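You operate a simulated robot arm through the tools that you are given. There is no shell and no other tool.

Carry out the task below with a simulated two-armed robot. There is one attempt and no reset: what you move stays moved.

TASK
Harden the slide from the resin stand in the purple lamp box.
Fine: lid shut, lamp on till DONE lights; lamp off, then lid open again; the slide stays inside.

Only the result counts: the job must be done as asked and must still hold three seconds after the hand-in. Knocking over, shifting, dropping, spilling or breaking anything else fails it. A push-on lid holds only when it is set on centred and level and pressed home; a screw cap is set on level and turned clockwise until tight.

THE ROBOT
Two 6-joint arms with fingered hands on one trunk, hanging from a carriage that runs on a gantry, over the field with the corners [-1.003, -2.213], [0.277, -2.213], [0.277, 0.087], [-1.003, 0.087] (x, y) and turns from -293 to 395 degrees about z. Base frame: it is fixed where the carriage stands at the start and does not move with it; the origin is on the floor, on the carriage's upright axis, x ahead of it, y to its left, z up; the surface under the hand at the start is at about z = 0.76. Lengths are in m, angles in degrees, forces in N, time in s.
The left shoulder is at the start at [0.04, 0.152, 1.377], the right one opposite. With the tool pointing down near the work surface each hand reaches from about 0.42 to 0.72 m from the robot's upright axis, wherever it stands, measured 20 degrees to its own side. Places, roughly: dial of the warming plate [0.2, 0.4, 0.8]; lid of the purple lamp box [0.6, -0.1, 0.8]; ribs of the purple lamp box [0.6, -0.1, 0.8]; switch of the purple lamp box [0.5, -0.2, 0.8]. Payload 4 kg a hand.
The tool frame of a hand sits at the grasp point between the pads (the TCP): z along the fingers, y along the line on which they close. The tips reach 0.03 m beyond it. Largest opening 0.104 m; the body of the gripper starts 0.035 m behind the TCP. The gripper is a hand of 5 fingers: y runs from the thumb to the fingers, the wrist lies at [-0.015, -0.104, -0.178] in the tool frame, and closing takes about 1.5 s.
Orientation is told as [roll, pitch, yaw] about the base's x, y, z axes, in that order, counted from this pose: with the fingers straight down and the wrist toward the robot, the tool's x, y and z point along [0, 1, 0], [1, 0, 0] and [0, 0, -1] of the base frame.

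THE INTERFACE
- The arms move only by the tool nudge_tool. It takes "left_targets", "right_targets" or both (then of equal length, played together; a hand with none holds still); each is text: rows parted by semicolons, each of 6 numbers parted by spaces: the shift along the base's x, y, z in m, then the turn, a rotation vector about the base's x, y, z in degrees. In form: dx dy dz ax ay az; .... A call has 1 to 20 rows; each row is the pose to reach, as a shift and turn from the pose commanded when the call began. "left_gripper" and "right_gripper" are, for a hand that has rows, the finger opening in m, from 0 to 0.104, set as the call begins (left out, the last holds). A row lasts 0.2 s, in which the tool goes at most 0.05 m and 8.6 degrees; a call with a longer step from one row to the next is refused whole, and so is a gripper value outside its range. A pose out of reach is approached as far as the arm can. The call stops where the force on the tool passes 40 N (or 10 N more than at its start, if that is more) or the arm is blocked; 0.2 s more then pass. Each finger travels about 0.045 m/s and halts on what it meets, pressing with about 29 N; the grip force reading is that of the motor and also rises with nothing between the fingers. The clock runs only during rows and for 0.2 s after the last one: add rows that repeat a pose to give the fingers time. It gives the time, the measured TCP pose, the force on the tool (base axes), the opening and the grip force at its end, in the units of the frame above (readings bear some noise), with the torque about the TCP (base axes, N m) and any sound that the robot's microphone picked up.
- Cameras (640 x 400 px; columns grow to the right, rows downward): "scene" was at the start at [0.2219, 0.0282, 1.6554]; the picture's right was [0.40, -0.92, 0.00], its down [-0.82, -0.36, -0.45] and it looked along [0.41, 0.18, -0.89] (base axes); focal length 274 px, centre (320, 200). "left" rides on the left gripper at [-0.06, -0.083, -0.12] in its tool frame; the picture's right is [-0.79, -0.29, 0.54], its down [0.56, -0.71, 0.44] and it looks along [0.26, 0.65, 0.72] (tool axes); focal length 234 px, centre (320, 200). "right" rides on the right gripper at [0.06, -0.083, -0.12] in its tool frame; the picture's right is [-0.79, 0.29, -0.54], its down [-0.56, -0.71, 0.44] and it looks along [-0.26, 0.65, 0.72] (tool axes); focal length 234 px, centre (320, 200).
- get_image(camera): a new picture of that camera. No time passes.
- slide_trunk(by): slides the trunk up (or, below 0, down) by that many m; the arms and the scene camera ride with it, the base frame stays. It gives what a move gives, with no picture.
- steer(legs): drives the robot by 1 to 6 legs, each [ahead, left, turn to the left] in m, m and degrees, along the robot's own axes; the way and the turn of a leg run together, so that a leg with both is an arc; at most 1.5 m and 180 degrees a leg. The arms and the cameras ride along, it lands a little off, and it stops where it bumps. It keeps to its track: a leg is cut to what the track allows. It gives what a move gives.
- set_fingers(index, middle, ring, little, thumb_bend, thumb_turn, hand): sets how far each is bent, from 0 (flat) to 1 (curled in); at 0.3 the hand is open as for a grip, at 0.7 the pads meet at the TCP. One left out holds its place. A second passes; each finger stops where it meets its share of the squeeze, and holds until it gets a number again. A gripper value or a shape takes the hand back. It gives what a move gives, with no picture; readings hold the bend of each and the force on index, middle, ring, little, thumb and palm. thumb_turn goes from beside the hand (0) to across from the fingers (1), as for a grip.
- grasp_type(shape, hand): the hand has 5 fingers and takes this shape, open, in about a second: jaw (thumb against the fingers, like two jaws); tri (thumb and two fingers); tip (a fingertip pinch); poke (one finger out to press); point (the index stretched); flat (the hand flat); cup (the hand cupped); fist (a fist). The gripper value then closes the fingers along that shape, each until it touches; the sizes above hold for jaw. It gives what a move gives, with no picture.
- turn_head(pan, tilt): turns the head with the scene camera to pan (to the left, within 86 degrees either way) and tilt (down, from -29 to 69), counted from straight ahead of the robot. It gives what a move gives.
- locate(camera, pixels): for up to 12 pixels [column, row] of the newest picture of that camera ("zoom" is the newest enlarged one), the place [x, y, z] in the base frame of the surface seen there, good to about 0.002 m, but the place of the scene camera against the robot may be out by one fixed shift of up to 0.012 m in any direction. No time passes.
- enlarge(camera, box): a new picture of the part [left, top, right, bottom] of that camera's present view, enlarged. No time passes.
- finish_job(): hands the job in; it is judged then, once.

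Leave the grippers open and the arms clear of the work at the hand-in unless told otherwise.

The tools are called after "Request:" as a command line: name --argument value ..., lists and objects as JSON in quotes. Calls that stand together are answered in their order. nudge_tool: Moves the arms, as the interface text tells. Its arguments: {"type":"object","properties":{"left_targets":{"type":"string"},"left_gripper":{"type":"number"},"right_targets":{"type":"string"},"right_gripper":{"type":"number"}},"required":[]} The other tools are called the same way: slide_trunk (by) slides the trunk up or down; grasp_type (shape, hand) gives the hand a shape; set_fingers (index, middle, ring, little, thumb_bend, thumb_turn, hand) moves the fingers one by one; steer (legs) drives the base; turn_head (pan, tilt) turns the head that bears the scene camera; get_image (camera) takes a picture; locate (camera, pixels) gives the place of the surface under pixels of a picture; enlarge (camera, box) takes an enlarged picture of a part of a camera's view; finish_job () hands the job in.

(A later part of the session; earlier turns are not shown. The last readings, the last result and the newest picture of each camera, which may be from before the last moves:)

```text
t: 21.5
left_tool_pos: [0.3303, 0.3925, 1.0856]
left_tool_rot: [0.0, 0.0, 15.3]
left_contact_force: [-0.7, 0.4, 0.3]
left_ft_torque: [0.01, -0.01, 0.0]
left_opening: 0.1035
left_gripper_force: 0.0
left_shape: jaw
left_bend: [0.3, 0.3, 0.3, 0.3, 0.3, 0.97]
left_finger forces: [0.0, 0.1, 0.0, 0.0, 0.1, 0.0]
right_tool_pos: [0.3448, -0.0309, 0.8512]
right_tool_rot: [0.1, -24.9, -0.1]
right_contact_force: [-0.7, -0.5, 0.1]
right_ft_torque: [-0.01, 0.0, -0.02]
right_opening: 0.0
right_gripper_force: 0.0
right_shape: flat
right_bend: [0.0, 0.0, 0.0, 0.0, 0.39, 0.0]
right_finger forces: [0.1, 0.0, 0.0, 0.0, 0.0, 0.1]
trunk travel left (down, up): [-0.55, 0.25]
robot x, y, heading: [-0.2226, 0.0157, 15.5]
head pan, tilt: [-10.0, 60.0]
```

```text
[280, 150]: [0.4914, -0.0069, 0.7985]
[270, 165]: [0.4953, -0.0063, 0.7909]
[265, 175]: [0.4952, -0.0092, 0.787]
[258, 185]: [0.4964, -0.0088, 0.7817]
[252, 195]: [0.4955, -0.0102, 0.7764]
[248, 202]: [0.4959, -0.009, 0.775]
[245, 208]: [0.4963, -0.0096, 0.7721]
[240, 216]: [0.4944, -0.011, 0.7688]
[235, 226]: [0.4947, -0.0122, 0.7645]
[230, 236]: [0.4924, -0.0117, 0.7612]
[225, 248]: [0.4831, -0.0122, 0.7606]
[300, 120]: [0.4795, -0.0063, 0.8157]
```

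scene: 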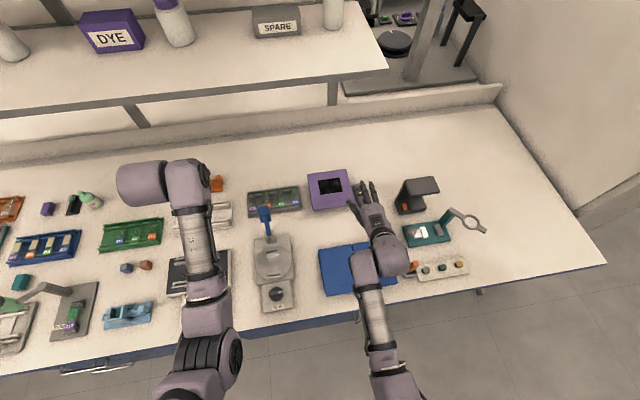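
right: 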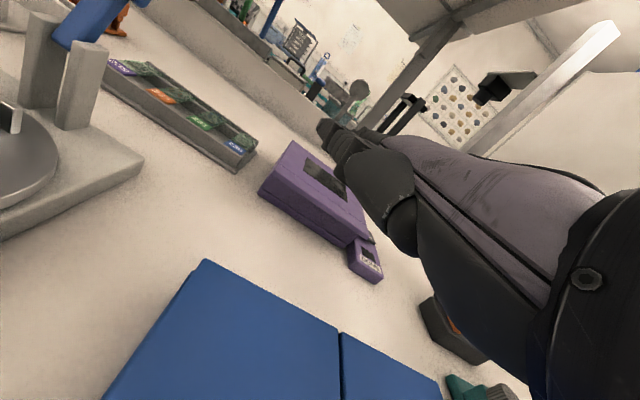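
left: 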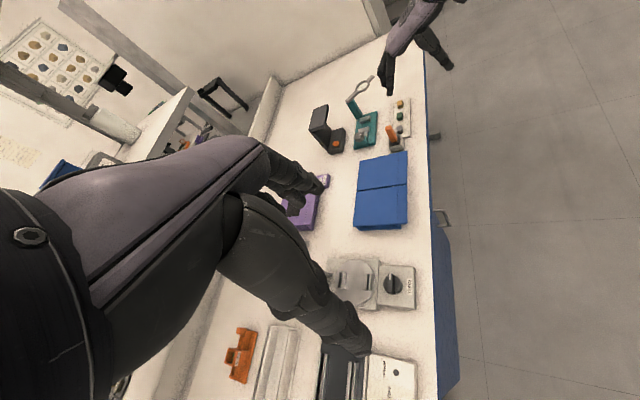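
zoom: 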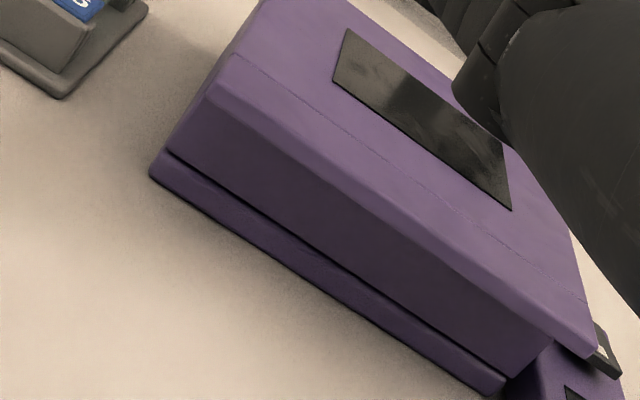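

The front face is at x≈0.495 and the lip overhangs about 22 mm. I'll check the height of the blue plates in front of the box, since the palm will pass over them.

Request:
locate --camera "right" --pixels '[[205, 262], [300, 320], [250, 330], [335, 332], [345, 336], [440, 380], [180, 320], [110, 395], [300, 380], [70, 60], [40, 30], [100, 20]]'

Request:
enlarge --camera "right" --box '[300, 80, 460, 270]'

```text
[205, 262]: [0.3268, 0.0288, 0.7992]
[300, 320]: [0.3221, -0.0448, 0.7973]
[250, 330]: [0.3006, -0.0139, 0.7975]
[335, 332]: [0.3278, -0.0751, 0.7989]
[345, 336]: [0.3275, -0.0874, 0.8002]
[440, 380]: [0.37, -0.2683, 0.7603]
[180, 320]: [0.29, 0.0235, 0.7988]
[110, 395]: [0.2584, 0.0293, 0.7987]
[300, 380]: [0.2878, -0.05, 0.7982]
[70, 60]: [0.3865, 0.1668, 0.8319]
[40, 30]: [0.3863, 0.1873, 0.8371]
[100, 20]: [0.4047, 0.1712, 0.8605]
```

```text
2.11 times, centred on (380, 175) of right
```

zoom: 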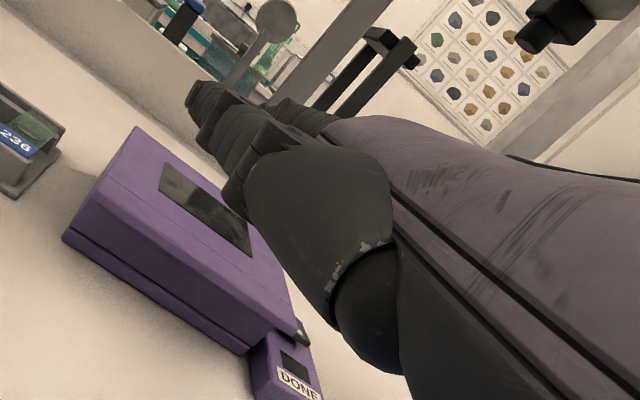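

The blue plates' tops are at z≈0.799, so the palm must stay above that: I'll use a nearly level pitch (−3°), fingers sloping ~38° down. I rotate first, then descend in front of the lip (fingertips at x≈0.452).

Request:
nudge_tool --right_targets "0 0 0 0 7.3 0; 0 0 0 0 14.6 0; 0 0 0 0 21.9 0; 0 -0.005 -0.025 0 21.9 0; 0 -0.01 -0.05 0 21.9 0; 0 -0.01 -0.07 0 21.9 0; 0 -0.01 -0.07 0 21.9 0"

Request:
get_image --camera "right"

Request:
turn_head --pan -15 --tilt 60

Request:
get_image --camera "scene"

```text
t: 23.1
left_tool_pos: [0.3314, 0.3929, 1.0862]
left_tool_rot: [0.1, 0.0, 15.3]
left_contact_force: [0.1, 1.0, 0.1]
left_ft_torque: [0.0, 0.0, -0.01]
left_opening: 0.1034
left_gripper_force: 0.0
left_shape: jaw
left_bend: [0.3, 0.3, 0.3, 0.3, 0.3, 0.97]
left_finger forces: [0.0, 0.0, 0.1, 0.0, 0.0, 0.1]
right_tool_pos: [0.3464, -0.0397, 0.7834]
right_tool_rot: [0.1, -3.1, 0.0]
right_contact_force: [0.1, 0.3, 0.3]
right_ft_torque: [-0.01, 0.04, -0.05]
right_opening: 0.0001
right_gripper_force: 0.1
right_shape: flat
right_bend: [0.0, 0.0, 0.0, 0.0, 0.39, 0.0]
right_finger forces: [0.0, 0.0, 0.1, 0.0, 0.1, 0.0]
trunk travel left (down, up): [-0.55, 0.25]
robot x, y, heading: [-0.2212, 0.0138, 15.1]
head pan, tilt: [-10.0, 60.0]
```

```text
taken
```

right: 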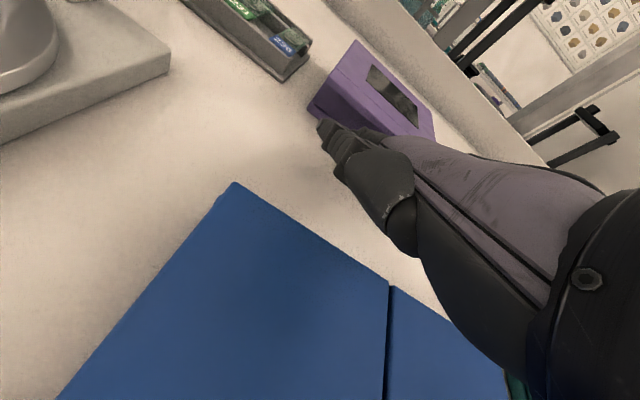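

```text
t: 23.8
left_tool_pos: [0.3302, 0.3929, 1.0865]
left_tool_rot: [0.0, 0.1, 15.3]
left_contact_force: [0.4, 1.5, 0.6]
left_ft_torque: [0.0, -0.01, 0.0]
left_opening: 0.1036
left_gripper_force: 0.1
left_shape: jaw
left_bend: [0.3, 0.3, 0.3, 0.3, 0.3, 0.97]
left_finger forces: [0.0, 0.0, 0.1, 0.0, 0.1, 0.1]
right_tool_pos: [0.3436, -0.0412, 0.7836]
right_tool_rot: [0.0, -3.0, 0.1]
right_contact_force: [0.0, 1.0, -0.6]
right_ft_torque: [-0.01, 0.0, 0.02]
right_opening: 0.0
right_gripper_force: 0.0
right_shape: flat
right_bend: [0.0, 0.0, 0.0, 0.0, 0.39, 0.0]
right_finger forces: [0.0, 0.0, 0.0, 0.1, 0.0, 0.0]
trunk travel left (down, up): [-0.55, 0.25]
robot x, y, heading: [-0.2212, 0.0129, 15.1]
head pan, tilt: [-15.0, 60.0]
```

```text
taken
```

scene: 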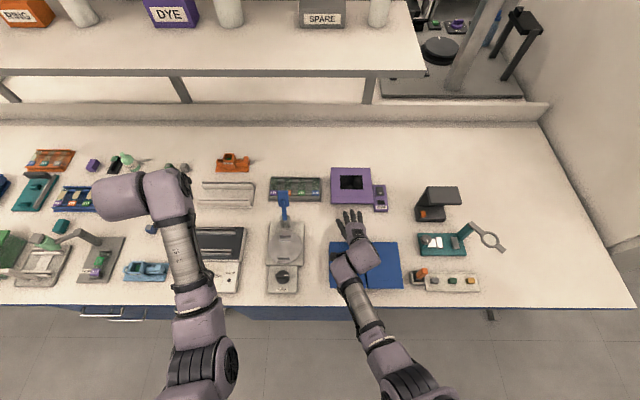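

I'll measure the fingertip against the lip in the right camera's view.

Request:
enlarge --camera "right" --box '[280, 60, 440, 200]'

Request:
locate --camera "right" --pixels '[[325, 122], [328, 130], [345, 120], [340, 135], [362, 127], [380, 132], [312, 110], [320, 112], [330, 108], [315, 100]]'

Request:
enlarge --camera "scene" --box '[310, 150, 410, 260]'

```text
2.86 times, centred on (360, 130) of right
```

zoom: 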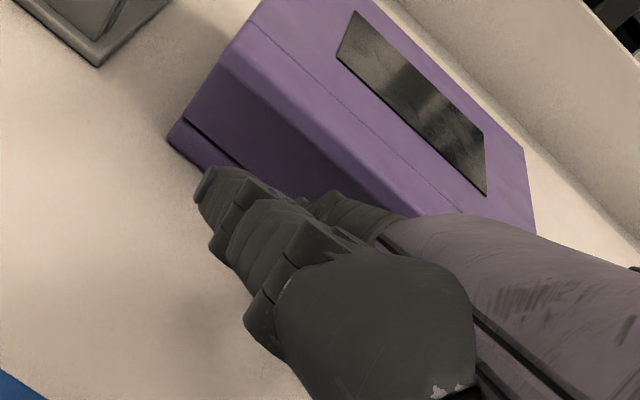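

```text
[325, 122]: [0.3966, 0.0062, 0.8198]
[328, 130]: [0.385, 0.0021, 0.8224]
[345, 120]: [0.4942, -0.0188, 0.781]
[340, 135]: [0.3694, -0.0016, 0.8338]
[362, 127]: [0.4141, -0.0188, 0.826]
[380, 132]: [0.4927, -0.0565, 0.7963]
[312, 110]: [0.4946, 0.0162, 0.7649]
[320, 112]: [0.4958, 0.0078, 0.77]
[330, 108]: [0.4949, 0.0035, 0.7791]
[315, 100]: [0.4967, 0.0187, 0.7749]
```

```text
3.64 times, centred on (360, 205) of scene
```

zoom: 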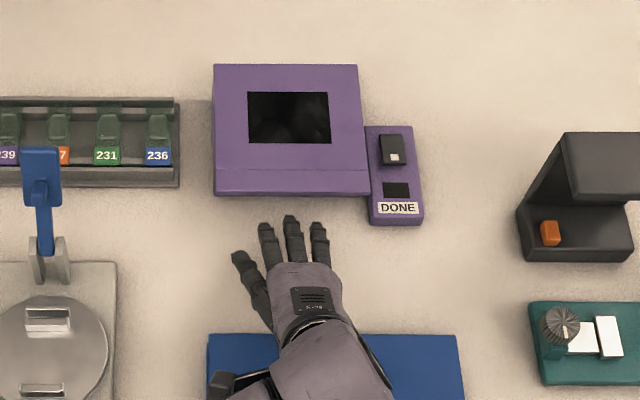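

The fingers are centred below the lip. I'll locate the fingertips and lip edge in this same scene zoom (same shift for both).

Request:
locate --camera "zoom" --pixels '[[266, 228], [290, 219], [318, 227], [290, 193], [266, 193], [318, 192], [238, 256], [290, 198], [266, 250], [290, 240], [300, 280], [230, 340]]'

```text
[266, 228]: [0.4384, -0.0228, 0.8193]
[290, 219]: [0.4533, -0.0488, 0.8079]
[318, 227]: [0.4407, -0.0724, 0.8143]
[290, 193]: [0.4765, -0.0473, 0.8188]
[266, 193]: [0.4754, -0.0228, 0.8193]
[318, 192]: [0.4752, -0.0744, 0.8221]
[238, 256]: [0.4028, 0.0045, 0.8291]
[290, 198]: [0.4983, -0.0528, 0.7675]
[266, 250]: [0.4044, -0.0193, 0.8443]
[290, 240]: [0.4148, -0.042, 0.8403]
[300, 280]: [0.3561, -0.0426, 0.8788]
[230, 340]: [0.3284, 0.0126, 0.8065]
```

Fingertip tops are about 0.802 (middle) and 0.813 (index). I need the lip's exact lower edge, so I'll zoom in tightly with the right camera.

Request:
enlarge --camera "right" --box '[310, 70, 380, 130]'

Request:
locate --camera "zoom" --pixels '[[330, 140], [322, 155], [314, 170], [306, 185], [298, 200], [290, 215], [282, 230], [274, 245], [266, 260], [258, 275], [250, 290], [242, 305]]'

```text
6.67 times, centred on (345, 100) of right
```

zoom: 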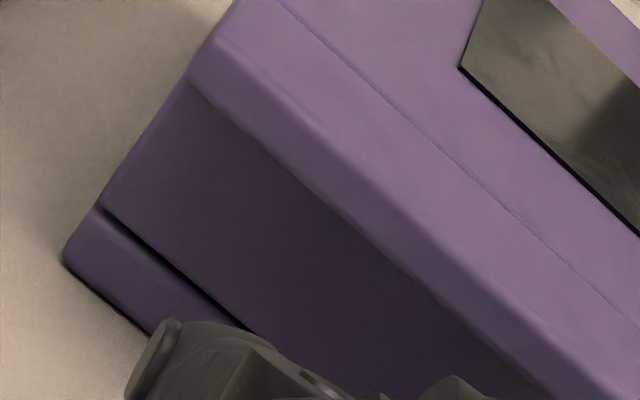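

```text
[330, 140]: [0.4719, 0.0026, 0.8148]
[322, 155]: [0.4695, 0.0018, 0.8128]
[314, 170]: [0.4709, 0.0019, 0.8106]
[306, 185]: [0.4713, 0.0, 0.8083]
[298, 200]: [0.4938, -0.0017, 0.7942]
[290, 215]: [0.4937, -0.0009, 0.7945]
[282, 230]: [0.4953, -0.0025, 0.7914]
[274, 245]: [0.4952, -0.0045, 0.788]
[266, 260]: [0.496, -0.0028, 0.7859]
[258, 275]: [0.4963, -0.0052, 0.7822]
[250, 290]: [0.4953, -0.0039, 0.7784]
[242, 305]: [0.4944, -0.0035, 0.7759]
```

The lip is about 8 mm thick with its underside at z≈0.808. I'll lower the fingertips a further 14 mm while moving forward, then slide them under the lip (middle tip to x≈0.489).

Request:
nudge_tool --right_targets "0.01 0 -0.007 0 0 0; 0.016 0 -0.0145 0 0 0; 0.025 0 -0.0145 0 0 0; 0.033 0 -0.0145 0 0 0; 0.039 0 -0.0145 0 0 0; 0.039 0 -0.0145 0 0 0"

Request:
get_image --camera "right"

Request:
enlarge --camera "scene" --box '[310, 150, 410, 260]'

```text
t: 25.2
left_tool_pos: [0.3299, 0.393, 1.0861]
left_tool_rot: [0.0, -0.1, 15.3]
left_contact_force: [0.1, -0.6, -0.1]
left_ft_torque: [-0.01, 0.01, 0.0]
left_opening: 0.1037
left_gripper_force: 0.0
left_shape: jaw
left_bend: [0.3, 0.3, 0.3, 0.3, 0.3, 0.97]
left_finger forces: [0.0, 0.0, 0.0, 0.1, 0.0, 0.1]
right_tool_pos: [0.3817, -0.0406, 0.768]
right_tool_rot: [0.1, -3.1, -0.1]
right_contact_force: [-0.6, -0.4, 0.3]
right_ft_torque: [0.03, 0.03, 0.01]
right_opening: 0.0
right_gripper_force: 0.0
right_shape: flat
right_bend: [0.0, 0.01, 0.0, 0.0, 0.39, 0.0]
right_finger forces: [0.0, 1.3, 0.1, 0.0, 0.0, 0.1]
trunk travel left (down, up): [-0.55, 0.25]
robot x, y, heading: [-0.2235, 0.0168, 15.4]
head pan, tilt: [-15.0, 60.0]
```

```text
taken
```

right: 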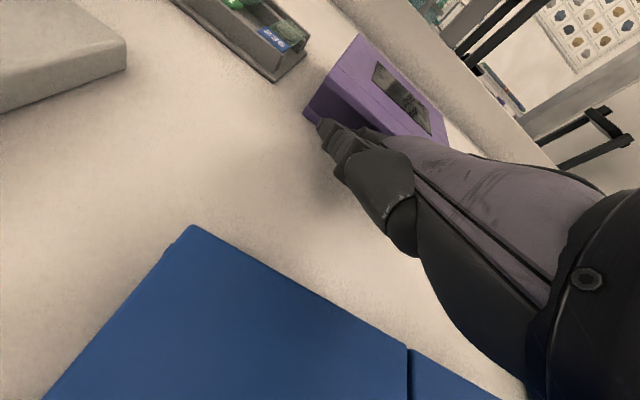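

```text
3.64 times, centred on (360, 205) of scene
```

zoom: 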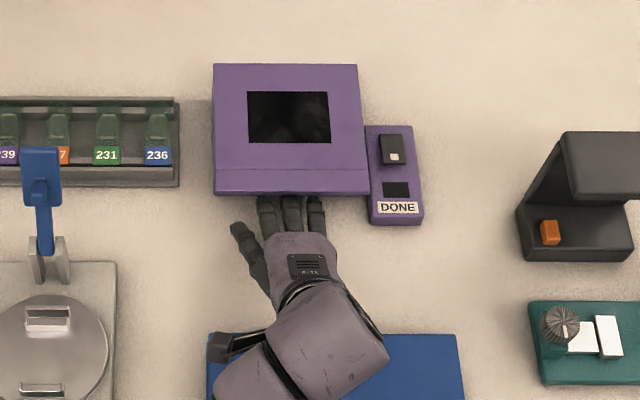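

The fingers are under the lip and the middle finger lightly touches the face. I'll lift gently by about 2.5 cm along the expected arc and look.

Request:
nudge_tool --right_targets "-0.003 0 0.004 0 0 0; -0.003 0 0.01 0 0 0; -0.001 0 0.018 0 0 0; 0.003 0 0.026 0 0 0; 0.006 0 0.032 0 0 0; 0.006 0 0.032 0 0 0"

Request:
get_image --camera "right"

Request:
enlarge --camera "scene" --box '[310, 150, 410, 260]'

```text
t: 26.6
left_tool_pos: [0.3297, 0.3933, 1.0858]
left_tool_rot: [0.0, 0.1, 15.2]
left_contact_force: [0.8, -0.3, 0.5]
left_ft_torque: [-0.01, -0.01, 0.02]
left_opening: 0.1037
left_gripper_force: 0.1
left_shape: jaw
left_bend: [0.3, 0.3, 0.3, 0.3, 0.3, 0.97]
left_finger forces: [0.1, 0.0, 0.0, 0.0, 0.0, 0.1]
right_tool_pos: [0.3872, -0.0422, 0.799]
right_tool_rot: [0.1, -3.0, -0.1]
right_contact_force: [-7.4, -1.7, 1.7]
right_ft_torque: [-0.01, -0.29, -0.21]
right_opening: 0.0
right_gripper_force: 0.0
right_shape: flat
right_bend: [0.0, 0.02, 0.0, 0.0, 0.39, 0.0]
right_finger forces: [0.0, 8.7, 0.1, 0.0, 0.1, 0.0]
trunk travel left (down, up): [-0.55, 0.25]
robot x, y, heading: [-0.2224, 0.0167, 15.3]
head pan, tilt: [-15.0, 60.0]
```

```text
taken
```

right: 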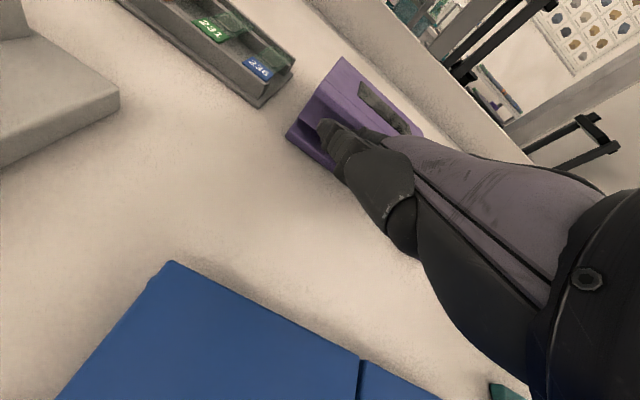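

```text
3.64 times, centred on (360, 205) of scene
```

zoom: 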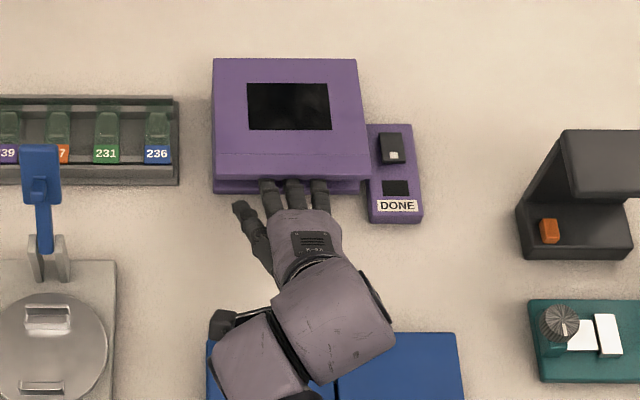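

Request:
enlarge --camera "right" --box '[270, 40, 430, 180]'

Request:
locate --camera "zoom" --pixels '[[215, 55], [195, 95], [230, 130], [250, 110], [300, 60], [270, 160], [420, 130], [200, 130], [170, 130], [110, 150], [300, 130], [480, 180]]'

```text
2.86 times, centred on (350, 110) of right
```

zoom: 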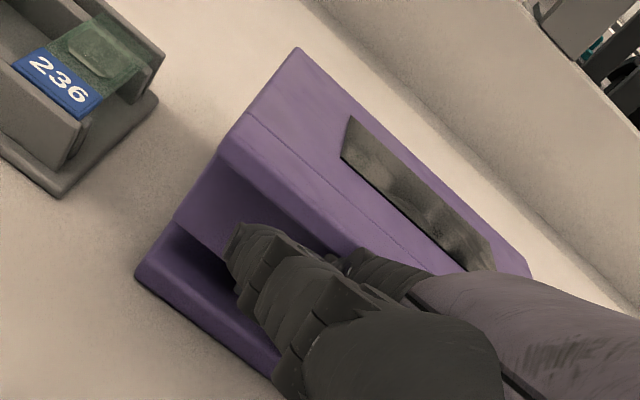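

```text
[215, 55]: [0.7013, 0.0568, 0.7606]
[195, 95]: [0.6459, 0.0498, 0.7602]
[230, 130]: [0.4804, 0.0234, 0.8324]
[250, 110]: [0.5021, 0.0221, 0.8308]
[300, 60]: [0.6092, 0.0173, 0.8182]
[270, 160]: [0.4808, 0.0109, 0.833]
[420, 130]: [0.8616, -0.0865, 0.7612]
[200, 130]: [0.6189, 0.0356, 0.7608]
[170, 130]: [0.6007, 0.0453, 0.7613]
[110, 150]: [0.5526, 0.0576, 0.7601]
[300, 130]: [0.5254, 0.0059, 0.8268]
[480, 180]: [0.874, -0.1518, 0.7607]
```

The lid rotates about a hinge at the low back edge (front now at z≈0.833). The far end of the arc would be beyond the arm's reach from here, so I'll set the lid back down, retract, and drive about 9 cm closer.

Request:
nudge_tool --right_targets "-0.003 0 -0.006 0 0 0; -0.007 0 -0.014 0 0 0; -0.009 0 -0.022 0 0 0; -0.009 0 -0.03 0 0 0; -0.02 0 -0.031 0 0 0; -0.035 0 -0.03 0 0 0; -0.042 0 -0.018 0 0 0; -0.042 0 -0.018 0 0 0"

Request:
get_image --camera "right"

```text
t: 28.4
left_tool_pos: [0.3307, 0.3923, 1.0864]
left_tool_rot: [0.0, -0.1, 15.4]
left_contact_force: [-0.2, 0.8, -0.8]
left_ft_torque: [0.0, -0.03, -0.01]
left_opening: 0.1038
left_gripper_force: 0.1
left_shape: jaw
left_bend: [0.3, 0.3, 0.3, 0.3, 0.3, 0.97]
left_finger forces: [0.0, 0.1, 0.0, 0.0, 0.0, 0.0]
right_tool_pos: [0.3464, -0.0398, 0.782]
right_tool_rot: [0.1, -3.2, -0.1]
right_contact_force: [0.3, 0.6, -0.4]
right_ft_torque: [0.01, 0.01, 0.0]
right_opening: 0.0
right_gripper_force: 0.1
right_shape: flat
right_bend: [0.0, 0.0, 0.0, 0.0, 0.39, 0.0]
right_finger forces: [0.0, 0.1, 0.0, 0.0, 0.1, 0.0]
trunk travel left (down, up): [-0.55, 0.25]
robot x, y, heading: [-0.2248, 0.0193, 15.1]
head pan, tilt: [-15.0, 60.0]
```

```text
taken
```

right: 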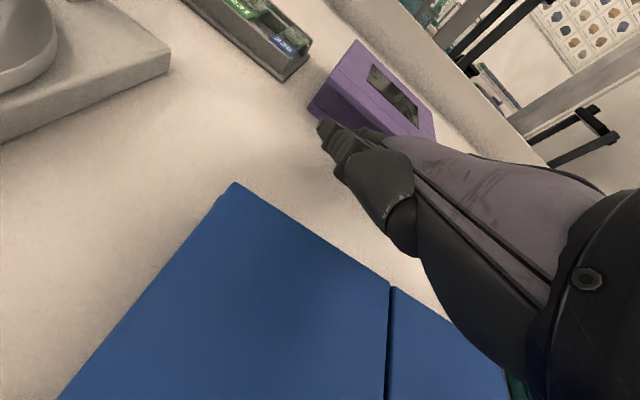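

The lid is back down. I'll raise the hand well above the box, drive 8.5 cm forward along x, then bring the hand back in front of the lip.

Request:
nudge_tool --right_targets "-0.01 0 0.04 0 0 0; -0.02 0 0.08 0 0 0; -0.02 0 0.12 0 0 0; -0.02 0 0.12 0 0 0"

Request:
steer --legs '[[0.082, -0.022, 0]]'

```text
t: 29.6
left_tool_pos: [0.3301, 0.3921, 1.0858]
left_tool_rot: [0.0, 0.0, 15.3]
left_contact_force: [-0.1, 0.9, -0.3]
left_ft_torque: [0.0, 0.02, -0.01]
left_opening: 0.104
left_gripper_force: 0.0
left_shape: jaw
left_bend: [0.3, 0.3, 0.3, 0.3, 0.3, 0.97]
left_finger forces: [0.0, 0.0, 0.1, 0.0, 0.0, 0.1]
right_tool_pos: [0.3368, -0.0685, 0.9014]
right_tool_rot: [-3.1, -4.0, -0.1]
right_contact_force: [1.1, -0.8, -0.1]
right_ft_torque: [-0.03, -0.02, 0.0]
right_opening: 0.0
right_gripper_force: 0.0
right_shape: flat
right_bend: [0.0, 0.0, 0.0, 0.0, 0.39, 0.0]
right_finger forces: [0.0, 0.0, 0.1, 0.1, 0.0, 0.0]
trunk travel left (down, up): [-0.55, 0.25]
robot x, y, heading: [-0.2198, 0.0185, 15.1]
head pan, tilt: [-15.0, 60.0]
stopped in row 4 (right hand): the arm was blocked; the commanded pose is now the measured one
```

```text
t: 30.7
left_tool_pos: [0.4151, 0.3934, 1.0868]
left_tool_rot: [-0.1, -0.2, 15.4]
left_contact_force: [0.2, -0.1, -0.2]
left_ft_torque: [-0.01, 0.02, 0.01]
left_opening: 0.1039
left_gripper_force: 0.1
left_shape: jaw
left_bend: [0.3, 0.3, 0.3, 0.3, 0.3, 0.97]
left_finger forces: [0.1, 0.1, 0.0, 0.0, 0.0, 0.0]
right_tool_pos: [0.4208, -0.0672, 0.9022]
right_tool_rot: [-3.1, -4.1, -0.2]
right_contact_force: [-0.6, -0.3, 0.0]
right_ft_torque: [0.02, 0.05, 0.03]
right_opening: 0.0
right_gripper_force: 0.0
right_shape: flat
right_bend: [0.0, 0.0, 0.0, 0.0, 0.39, 0.0]
right_finger forces: [0.0, 0.0, 0.0, 0.0, 0.0, 0.1]
trunk travel left (down, up): [-0.55, 0.25]
robot x, y, heading: [-0.1379, 0.0168, 15.3]
head pan, tilt: [-15.0, 60.0]
```

The arm gets blocked when folded close and high; a further left turn gives the right arm more room. I'll turn to heading ~30° at about (−0.19, −0.07).

Request:
steer --legs '[[-0.08, -0.064, 14.7]]'

```text
t: 32.0
left_tool_pos: [0.2518, 0.4305, 1.0856]
left_tool_rot: [0.1, 0.0, 30.1]
left_contact_force: [0.1, -0.1, -0.2]
left_ft_torque: [-0.01, -0.01, 0.0]
left_opening: 0.1037
left_gripper_force: 0.0
left_shape: jaw
left_bend: [0.3, 0.3, 0.3, 0.3, 0.3, 0.97]
left_finger forces: [0.0, 0.0, 0.0, 0.1, 0.0, 0.1]
right_tool_pos: [0.3755, -0.014, 0.9022]
right_tool_rot: [-3.2, -3.9, 14.6]
right_contact_force: [0.0, 0.1, 0.2]
right_ft_torque: [0.01, 0.0, -0.01]
right_opening: 0.0
right_gripper_force: 0.0
right_shape: flat
right_bend: [0.0, 0.0, 0.0, 0.0, 0.39, 0.0]
right_finger forces: [0.0, 0.0, 0.1, 0.0, 0.1, 0.1]
trunk travel left (down, up): [-0.55, 0.25]
robot x, y, heading: [-0.1876, -0.0713, 30.0]
head pan, tilt: [-15.0, 60.0]
```

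Now I'll straighten the hand (yaw 0) and bring it in front of the lip again at z≈0.79.

Request:
nudge_tool --right_targets "-0.01 -0.01 -0.02 1.6 0.6 -7.3; -0.02 -0.02 -0.05 3.1 1.3 -14.6; -0.025 -0.026 -0.08 3.1 1.3 -14.6; -0.025 -0.026 -0.11 3.1 1.3 -14.6; -0.025 -0.026 -0.11 3.1 1.3 -14.6"

Request:
get_image --camera "right"

```text
t: 33.2
left_tool_pos: [0.2536, 0.4317, 1.0858]
left_tool_rot: [-0.1, 0.0, 30.1]
left_contact_force: [0.1, 0.3, 0.4]
left_ft_torque: [-0.02, -0.02, 0.0]
left_opening: 0.1038
left_gripper_force: 0.0
left_shape: jaw
left_bend: [0.3, 0.3, 0.3, 0.3, 0.3, 0.97]
left_finger forces: [0.1, 0.1, 0.0, 0.1, 0.0, 0.1]
right_tool_pos: [0.3478, -0.0378, 0.7912]
right_tool_rot: [0.1, -3.1, -0.2]
right_contact_force: [-0.3, 0.3, 0.1]
right_ft_torque: [0.01, 0.02, -0.01]
right_opening: 0.0
right_gripper_force: 0.1
right_shape: flat
right_bend: [0.0, 0.0, 0.0, 0.0, 0.39, 0.0]
right_finger forces: [0.0, 0.0, 0.0, 0.0, 0.1, 0.0]
trunk travel left (down, up): [-0.55, 0.25]
robot x, y, heading: [-0.185, -0.073, 30.2]
head pan, tilt: [-15.0, 60.0]
```

```text
taken
```

right: 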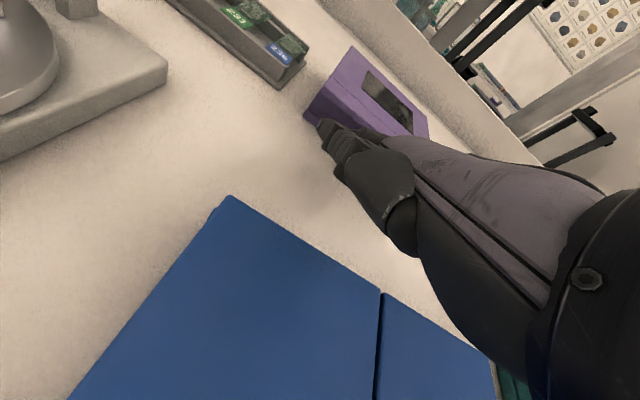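

I'll insert under the lip again and lift along the arc to about 30°.

Request:
nudge_tool --right_targets "0.012 -0.002 -0.012 0 0 0; 0.018 -0.002 -0.0232 0 0 0; 0.026 -0.002 -0.0232 0 0 0; 0.032 -0.002 -0.0232 0 0 0; 0.031 -0.002 -0.012 0 0 0; 0.034 -0.002 -0.002 0 0 0; 0.038 -0.002 0.006 0 0 0; 0.044 -0.002 0.016 0 0 0; 0.05 -0.002 0.026 0 0 0; 0.057 -0.002 0.036 0 0 0; 0.065 -0.002 0.046 0 0 0; 0.07 -0.002 0.051 0 0 0; 0.07 -0.002 0.051 0 0 0"

Request:
get_image --camera "right"

Request:
get_image --camera "scene"

```text
t: 35.6
left_tool_pos: [0.2477, 0.4316, 1.0857]
left_tool_rot: [0.1, 0.1, 30.1]
left_contact_force: [0.3, -0.1, 0.1]
left_ft_torque: [-0.01, 0.0, 0.03]
left_opening: 0.1037
left_gripper_force: 0.0
left_shape: jaw
left_bend: [0.3, 0.3, 0.3, 0.3, 0.3, 0.97]
left_finger forces: [0.0, 0.1, 0.0, 0.1, 0.1, 0.1]
right_tool_pos: [0.4076, -0.0412, 0.835]
right_tool_rot: [0.2, -2.7, -0.3]
right_contact_force: [-27.5, -0.5, 11.9]
right_ft_torque: [-0.12, -0.85, -0.46]
right_opening: 0.096
right_gripper_force: 0.1
right_shape: flat
right_bend: [0.01, 0.1, 0.02, 0.0, 0.39, 0.0]
right_finger forces: [2.1, 29.1, 3.9, 0.1, 0.0, 0.0]
trunk travel left (down, up): [-0.55, 0.25]
robot x, y, heading: [-0.1899, -0.0742, 29.9]
head pan, tilt: [-15.0, 60.0]
stopped in row 12 (right hand): the force on the tool passed its limit at 49 N (the readings are from after the stop); the commanded pose is now the measured one
```

```text
taken
```

right: 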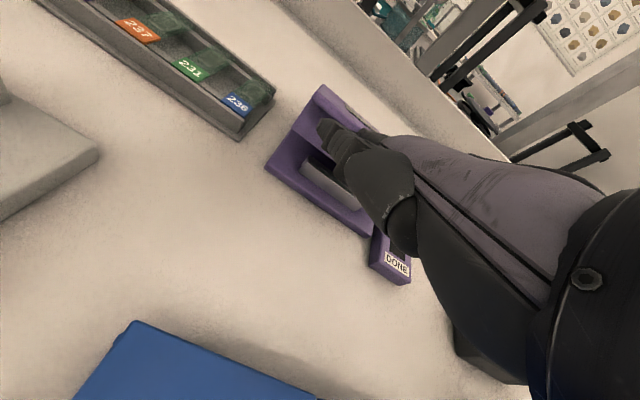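

```text
taken
```

scene: 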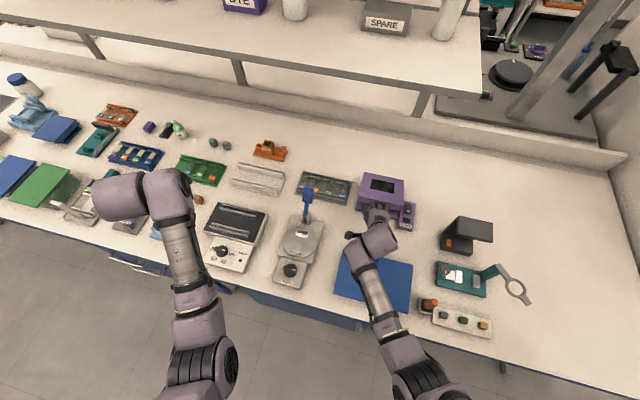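

The push in x was too strong (force mainly −x on the middle finger). I'll look at the current lid state and check that the box has not shifted.

Request:
enlarge --camera "right" --box '[250, 70, 430, 290]'

Request:
enlarge --camera "scene" --box '[330, 150, 440, 260]'

```text
1.82 times, centred on (340, 180) of right
```

zoom: 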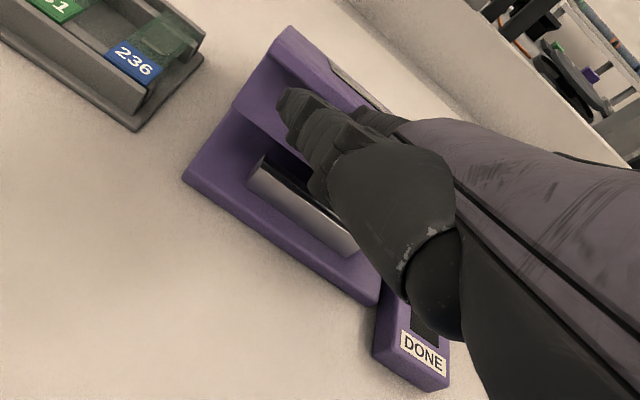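

```text
3.64 times, centred on (385, 205) of scene
```

zoom: 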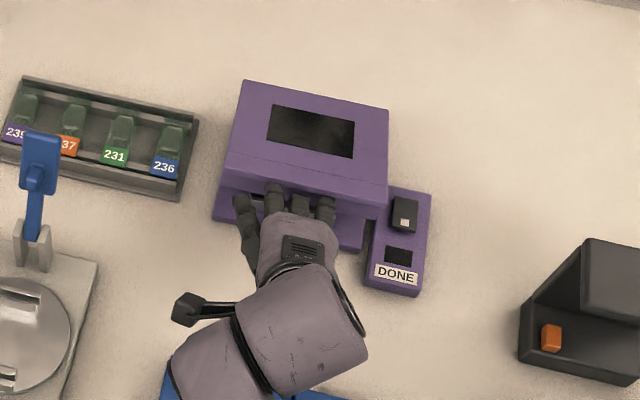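

Request:
locate --camera "right" --pixels '[[268, 168], [285, 176], [320, 200], [350, 222], [300, 165], [310, 130], [322, 96], [355, 105], [300, 120], [360, 230]]'

```text
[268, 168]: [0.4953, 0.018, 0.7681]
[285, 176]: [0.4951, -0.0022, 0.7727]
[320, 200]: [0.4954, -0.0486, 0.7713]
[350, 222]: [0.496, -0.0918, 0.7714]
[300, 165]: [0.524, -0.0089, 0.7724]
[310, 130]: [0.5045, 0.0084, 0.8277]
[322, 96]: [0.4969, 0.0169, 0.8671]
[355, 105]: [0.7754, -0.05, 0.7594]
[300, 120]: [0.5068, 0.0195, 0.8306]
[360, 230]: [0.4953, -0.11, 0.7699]
```

The box base is still at x=0.495 (not shifted); the lid is at about 20°, hinge at (0.625, 0.772). I'll back the fingertip off the face by 8 mm and then lift with the lip resting on the finger, to about 35°.

Request:
nudge_tool --right_targets "-0.005 0 0 0 0 0; -0.009 0 0.003 0 0 0; -0.006 0 0.008 0 0 0; -0.002 0 0.012 0 0 0; 0.002 0 0.016 0 0 0; 0.006 0 0.02 0 0 0; 0.01 0 0.024 0 0 0; 0.014 0 0.028 0 0 0; 0.014 0 0.028 0 0 0"

Request:
get_image --camera "right"

```text
t: 37.6
left_tool_pos: [0.2518, 0.4304, 1.085]
left_tool_rot: [-0.1, -0.1, 30.1]
left_contact_force: [-0.2, -1.1, 0.4]
left_ft_torque: [0.0, -0.02, 0.03]
left_opening: 0.1037
left_gripper_force: 0.0
left_shape: jaw
left_bend: [0.3, 0.3, 0.3, 0.3, 0.3, 0.97]
left_finger forces: [0.0, 0.0, 0.1, 0.0, 0.1, 0.1]
right_tool_pos: [0.4286, -0.0401, 0.8672]
right_tool_rot: [0.2, -3.1, -0.2]
right_contact_force: [-3.0, -0.2, 3.9]
right_ft_torque: [-0.05, -0.42, -0.16]
right_opening: 0.0958
right_gripper_force: 0.1
right_shape: flat
right_bend: [0.0, 0.0, 0.0, 0.0, 0.39, 0.0]
right_finger forces: [0.0, 4.8, 0.0, 0.0, 0.0, 0.1]
trunk travel left (down, up): [-0.55, 0.25]
robot x, y, heading: [-0.1893, -0.0738, 30.0]
head pan, tilt: [-15.0, 60.0]
```

```text
taken
```

right: 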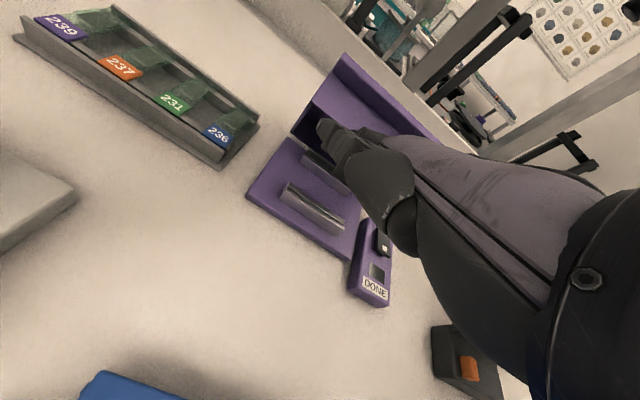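

Opening well, with low force. I'll measure the lid angle.

Request:
locate --camera "right" --pixels '[[344, 58], [350, 80], [370, 90], [300, 140], [296, 128], [310, 100], [330, 80], [330, 110], [300, 190], [330, 215], [310, 165], [340, 180]]'

Request:
enlarge --camera "right" --box '[230, 40, 450, 310]'

```text
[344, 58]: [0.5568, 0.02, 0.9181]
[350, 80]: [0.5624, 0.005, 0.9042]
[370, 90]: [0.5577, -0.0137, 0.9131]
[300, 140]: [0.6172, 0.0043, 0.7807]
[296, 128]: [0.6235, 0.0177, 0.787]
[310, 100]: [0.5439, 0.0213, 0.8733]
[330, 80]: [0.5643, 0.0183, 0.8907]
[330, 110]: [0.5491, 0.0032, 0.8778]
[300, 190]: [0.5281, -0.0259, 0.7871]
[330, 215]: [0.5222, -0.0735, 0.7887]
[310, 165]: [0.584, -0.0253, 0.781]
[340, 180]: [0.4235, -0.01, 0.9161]
```

```text
1.48 times, centred on (340, 175) of right
```

zoom: 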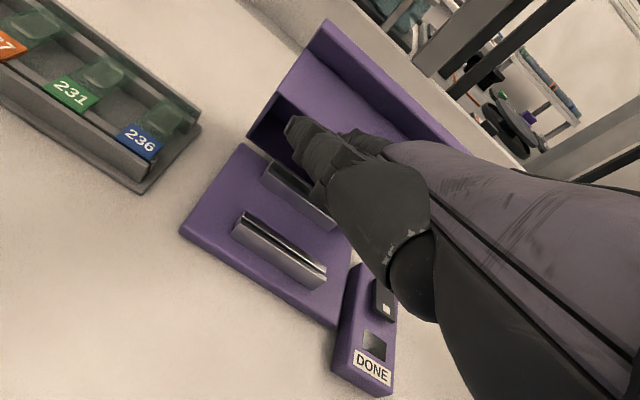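

The lid is at ~49° and holds with little force. I'll slide the fingertip up the lid's front face into the corner below the lip, then push along the arc to ~70°.

Request:
nudge_tool --right_targets "-0.003 0 0.004 0 0 0; 0.006 0 0.012 0 0 0; 0.0155 0 0.02 0 0 0; 0.022 0 0.023 0 0 0; 0.03 0 0.026 0 0 0; 0.04 0 0.029 0 0 0; 0.05 0 0.031 0 0 0; 0.06 0 0.032 0 0 0; 0.06 0 0.032 0 0 0"

Request:
get_image --camera "right"

```text
t: 39.6
left_tool_pos: [0.252, 0.4322, 1.0859]
left_tool_rot: [0.0, 0.1, 30.1]
left_contact_force: [-0.2, -0.9, -0.2]
left_ft_torque: [0.02, -0.01, 0.01]
left_opening: 0.1038
left_gripper_force: 0.1
left_shape: jaw
left_bend: [0.3, 0.3, 0.3, 0.3, 0.3, 0.97]
left_finger forces: [0.0, 0.2, 0.1, 0.0, 0.0, 0.1]
right_tool_pos: [0.4875, -0.0406, 0.8985]
right_tool_rot: [0.3, -3.1, -0.2]
right_contact_force: [-0.6, -0.2, 2.6]
right_ft_torque: [-0.02, -0.29, 0.05]
right_opening: 0.096
right_gripper_force: 0.1
right_shape: flat
right_bend: [0.0, 0.0, 0.0, 0.0, 0.39, 0.0]
right_finger forces: [0.0, 2.3, 0.0, 0.0, 0.0, 0.0]
trunk travel left (down, up): [-0.55, 0.25]
robot x, y, heading: [-0.1873, -0.0728, 30.1]
head pan, tilt: [-15.0, 60.0]
```

```text
taken
```

right: 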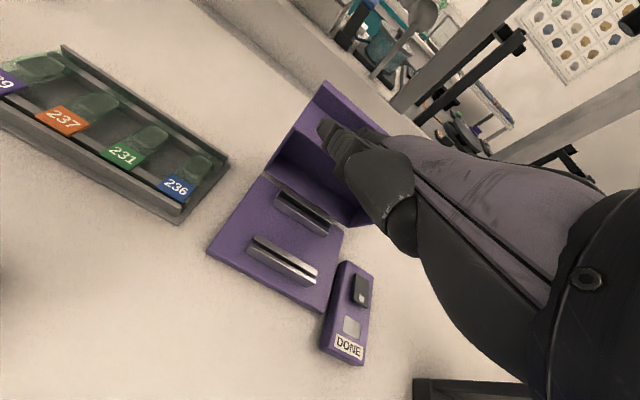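

Request:
locate --camera "right" --pixels '[[328, 86], [318, 100], [300, 140], [280, 172], [290, 190], [320, 165], [300, 210], [285, 262], [235, 215], [330, 230], [357, 290], [362, 285]]'

Request:
enlarge --camera "right" --box '[190, 70, 400, 370]'

```text
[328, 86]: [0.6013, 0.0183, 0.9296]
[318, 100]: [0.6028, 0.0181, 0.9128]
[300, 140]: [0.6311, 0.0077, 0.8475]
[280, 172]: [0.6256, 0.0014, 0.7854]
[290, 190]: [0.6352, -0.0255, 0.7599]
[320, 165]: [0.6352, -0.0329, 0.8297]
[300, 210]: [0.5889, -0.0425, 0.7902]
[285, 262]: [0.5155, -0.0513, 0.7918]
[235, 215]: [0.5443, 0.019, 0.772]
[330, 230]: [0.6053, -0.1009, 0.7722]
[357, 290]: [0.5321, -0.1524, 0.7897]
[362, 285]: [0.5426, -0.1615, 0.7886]
```

```text
1.33 times, centred on (295, 220) of right
```

zoom: 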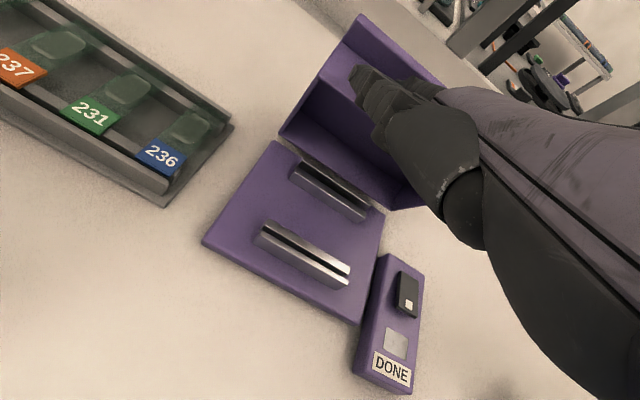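

The lid is at ~66°, and inside are two grooved ribs running along y at x≈0.52 and 0.59. I'll keep pushing gently to about 85–90°.

Request:
nudge_tool --right_targets "0.008 0 0.001 0 0 0; 0.016 0 0.001 0 0 0; 0.024 0 0.001 0 0 0; 0.032 0 0.001 0 0 0; 0.04 0 0 0 0 0; 0.048 0 -0.002 0 0 0; 0.048 0 -0.002 0 0 0"

Request:
get_image --camera "right"

```text
t: 41.2
left_tool_pos: [0.253, 0.4315, 1.0855]
left_tool_rot: [0.0, -0.1, 30.1]
left_contact_force: [0.1, -0.1, 0.2]
left_ft_torque: [0.05, -0.01, -0.02]
left_opening: 0.1037
left_gripper_force: 0.0
left_shape: jaw
left_bend: [0.3, 0.3, 0.3, 0.3, 0.3, 0.97]
left_finger forces: [0.1, 0.0, 0.0, 0.1, 0.0, 0.0]
right_tool_pos: [0.5364, -0.0398, 0.8974]
right_tool_rot: [0.1, -3.1, -0.2]
right_contact_force: [0.4, 1.7, 4.1]
right_ft_torque: [-0.06, -0.46, 0.14]
right_opening: 0.0
right_gripper_force: 0.1
right_shape: flat
right_bend: [0.0, 0.0, 0.0, 0.0, 0.39, 0.0]
right_finger forces: [0.7, 2.6, 1.0, 0.0, 0.0, 0.0]
trunk travel left (down, up): [-0.55, 0.25]
robot x, y, heading: [-0.1859, -0.0733, 30.1]
head pan, tilt: [-15.0, 60.0]
```

```text
taken
```

right: 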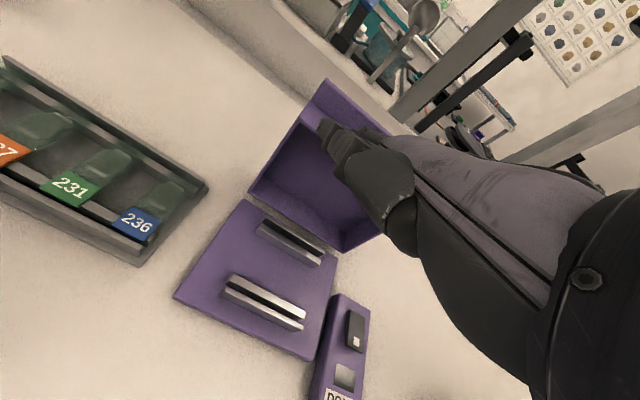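

Request:
nudge_tool --right_targets "0.008 0 0.001 0 0 0; 0.016 0 0 0 0 0; 0.024 0 -0.002 0 0 0; 0.03 0 -0.005 0 0 0; 0.036 0 -0.008 0 0 0; 0.036 0 -0.008 0 0 0"

Request:
get_image --camera "right"

Request:
locate --camera "right" --pixels '[[325, 84], [318, 98], [300, 130], [260, 190], [330, 170]]'

```text
t: 42.6
left_tool_pos: [0.2521, 0.4311, 1.085]
left_tool_rot: [0.0, 0.0, 30.1]
left_contact_force: [-0.3, -0.2, -0.1]
left_ft_torque: [-0.03, 0.01, 0.02]
left_opening: 0.1035
left_gripper_force: 0.1
left_shape: jaw
left_bend: [0.3, 0.3, 0.3, 0.3, 0.3, 0.97]
left_finger forces: [0.0, 0.0, 0.1, 0.0, 0.0, 0.0]
right_tool_pos: [0.5739, -0.04, 0.8893]
right_tool_rot: [0.2, -3.1, -0.2]
right_contact_force: [-1.4, 0.0, 4.0]
right_ft_torque: [-0.03, -0.42, -0.12]
right_opening: 0.0
right_gripper_force: 0.1
right_shape: flat
right_bend: [0.0, 0.0, 0.0, 0.0, 0.39, 0.0]
right_finger forces: [1.1, 1.9, 1.0, 0.0, 0.1, 0.0]
trunk travel left (down, up): [-0.55, 0.25]
robot x, y, heading: [-0.1848, -0.0733, 30.1]
head pan, tilt: [-15.0, 60.0]
```

```text
taken
```

right: 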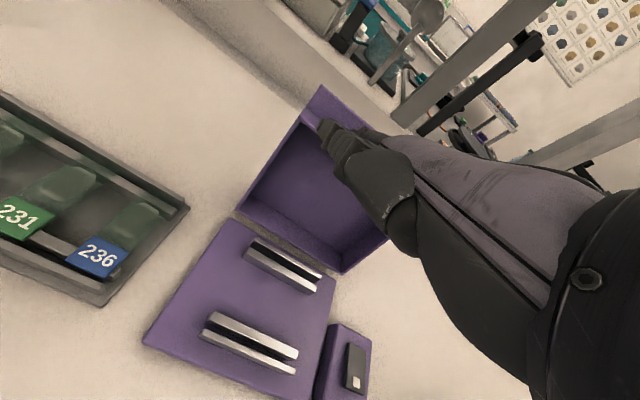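

```text
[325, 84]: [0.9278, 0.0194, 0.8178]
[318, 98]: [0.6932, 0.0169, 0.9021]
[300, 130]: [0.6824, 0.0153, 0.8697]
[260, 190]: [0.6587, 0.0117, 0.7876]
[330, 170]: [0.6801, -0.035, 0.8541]
```

The lid is at about 106°, past vertical. I'll withdraw the hand upward and back and see whether it stays.

Request:
nudge_tool --right_targets "-0.006 0 0.01 0 0 0; -0.02 0 0.03 0 0 0; -0.04 0 0.05 0 0 0; -0.07 0 0.07 0 0 0; -0.1 0 0.08 0 0 0; -0.13 0 0.08 0 0 0; -0.13 0 0.08 0 0 0"

Request:
get_image --camera "right"

Request:
get_image --camera "scene"

```text
t: 44.2
left_tool_pos: [0.2526, 0.4308, 1.0855]
left_tool_rot: [0.0, -0.1, 30.1]
left_contact_force: [0.4, -0.8, 0.2]
left_ft_torque: [0.04, -0.02, 0.0]
left_opening: 0.1039
left_gripper_force: 0.1
left_shape: jaw
left_bend: [0.3, 0.3, 0.3, 0.3, 0.3, 0.97]
left_finger forces: [0.0, 0.0, 0.0, 0.0, 0.1, 0.1]
right_tool_pos: [0.4415, -0.0402, 0.9702]
right_tool_rot: [0.2, -3.1, -0.2]
right_contact_force: [-0.1, -0.1, -0.3]
right_ft_torque: [-0.02, 0.01, 0.01]
right_opening: 0.0
right_gripper_force: 0.1
right_shape: flat
right_bend: [0.0, 0.0, 0.0, 0.0, 0.39, 0.0]
right_finger forces: [0.1, 0.0, 0.0, 0.1, 0.1, 0.0]
trunk travel left (down, up): [-0.55, 0.25]
robot x, y, heading: [-0.1904, -0.0742, 30.2]
head pan, tilt: [-15.0, 60.0]
```

```text
taken
```

right: 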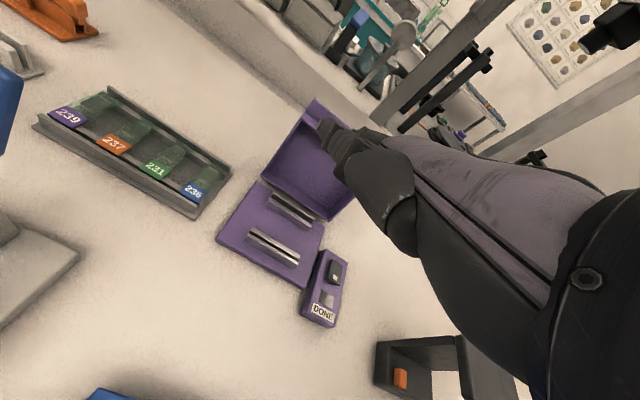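

```text
taken
```

scene: 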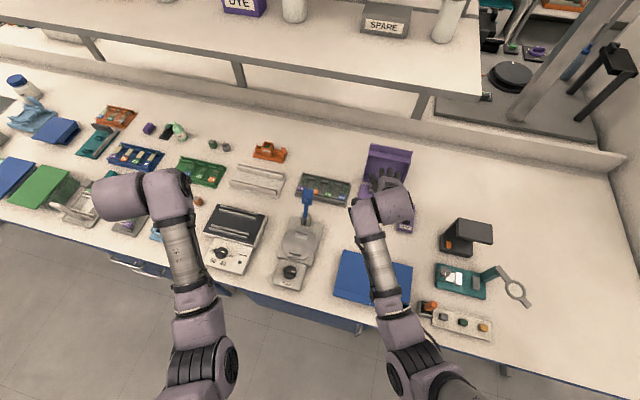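

The lid stays open. Now I measure the ribs in the right camera.

Request:
enlarge --camera "right" --box '[210, 170, 350, 330]'

Request:
locate --camera "zoom" --pixels '[[180, 160], [200, 180], [250, 200], [290, 225], [180, 155], [170, 175], [290, 240], [265, 80], [320, 110], [365, 135], [270, 100], [355, 155]]'

```text
2.50 times, centred on (280, 250) of right
```

zoom: 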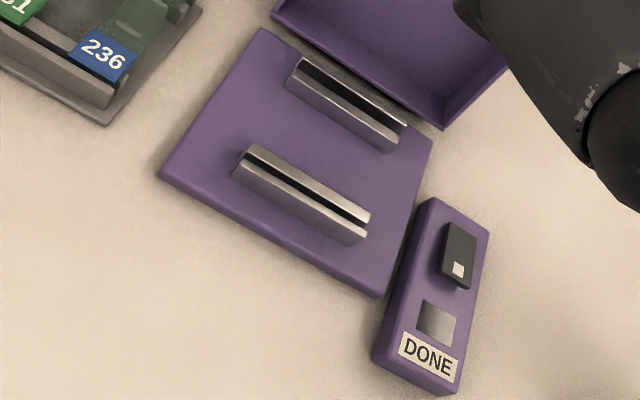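

```text
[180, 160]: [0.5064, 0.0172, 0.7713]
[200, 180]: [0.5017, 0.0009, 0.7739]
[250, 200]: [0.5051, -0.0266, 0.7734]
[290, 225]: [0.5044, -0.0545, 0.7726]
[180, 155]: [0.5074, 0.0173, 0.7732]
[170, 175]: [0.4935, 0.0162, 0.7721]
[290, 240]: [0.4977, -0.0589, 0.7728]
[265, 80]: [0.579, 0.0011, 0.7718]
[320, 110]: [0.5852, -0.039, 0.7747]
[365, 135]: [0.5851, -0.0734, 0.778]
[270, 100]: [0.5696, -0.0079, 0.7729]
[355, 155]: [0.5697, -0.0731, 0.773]
```

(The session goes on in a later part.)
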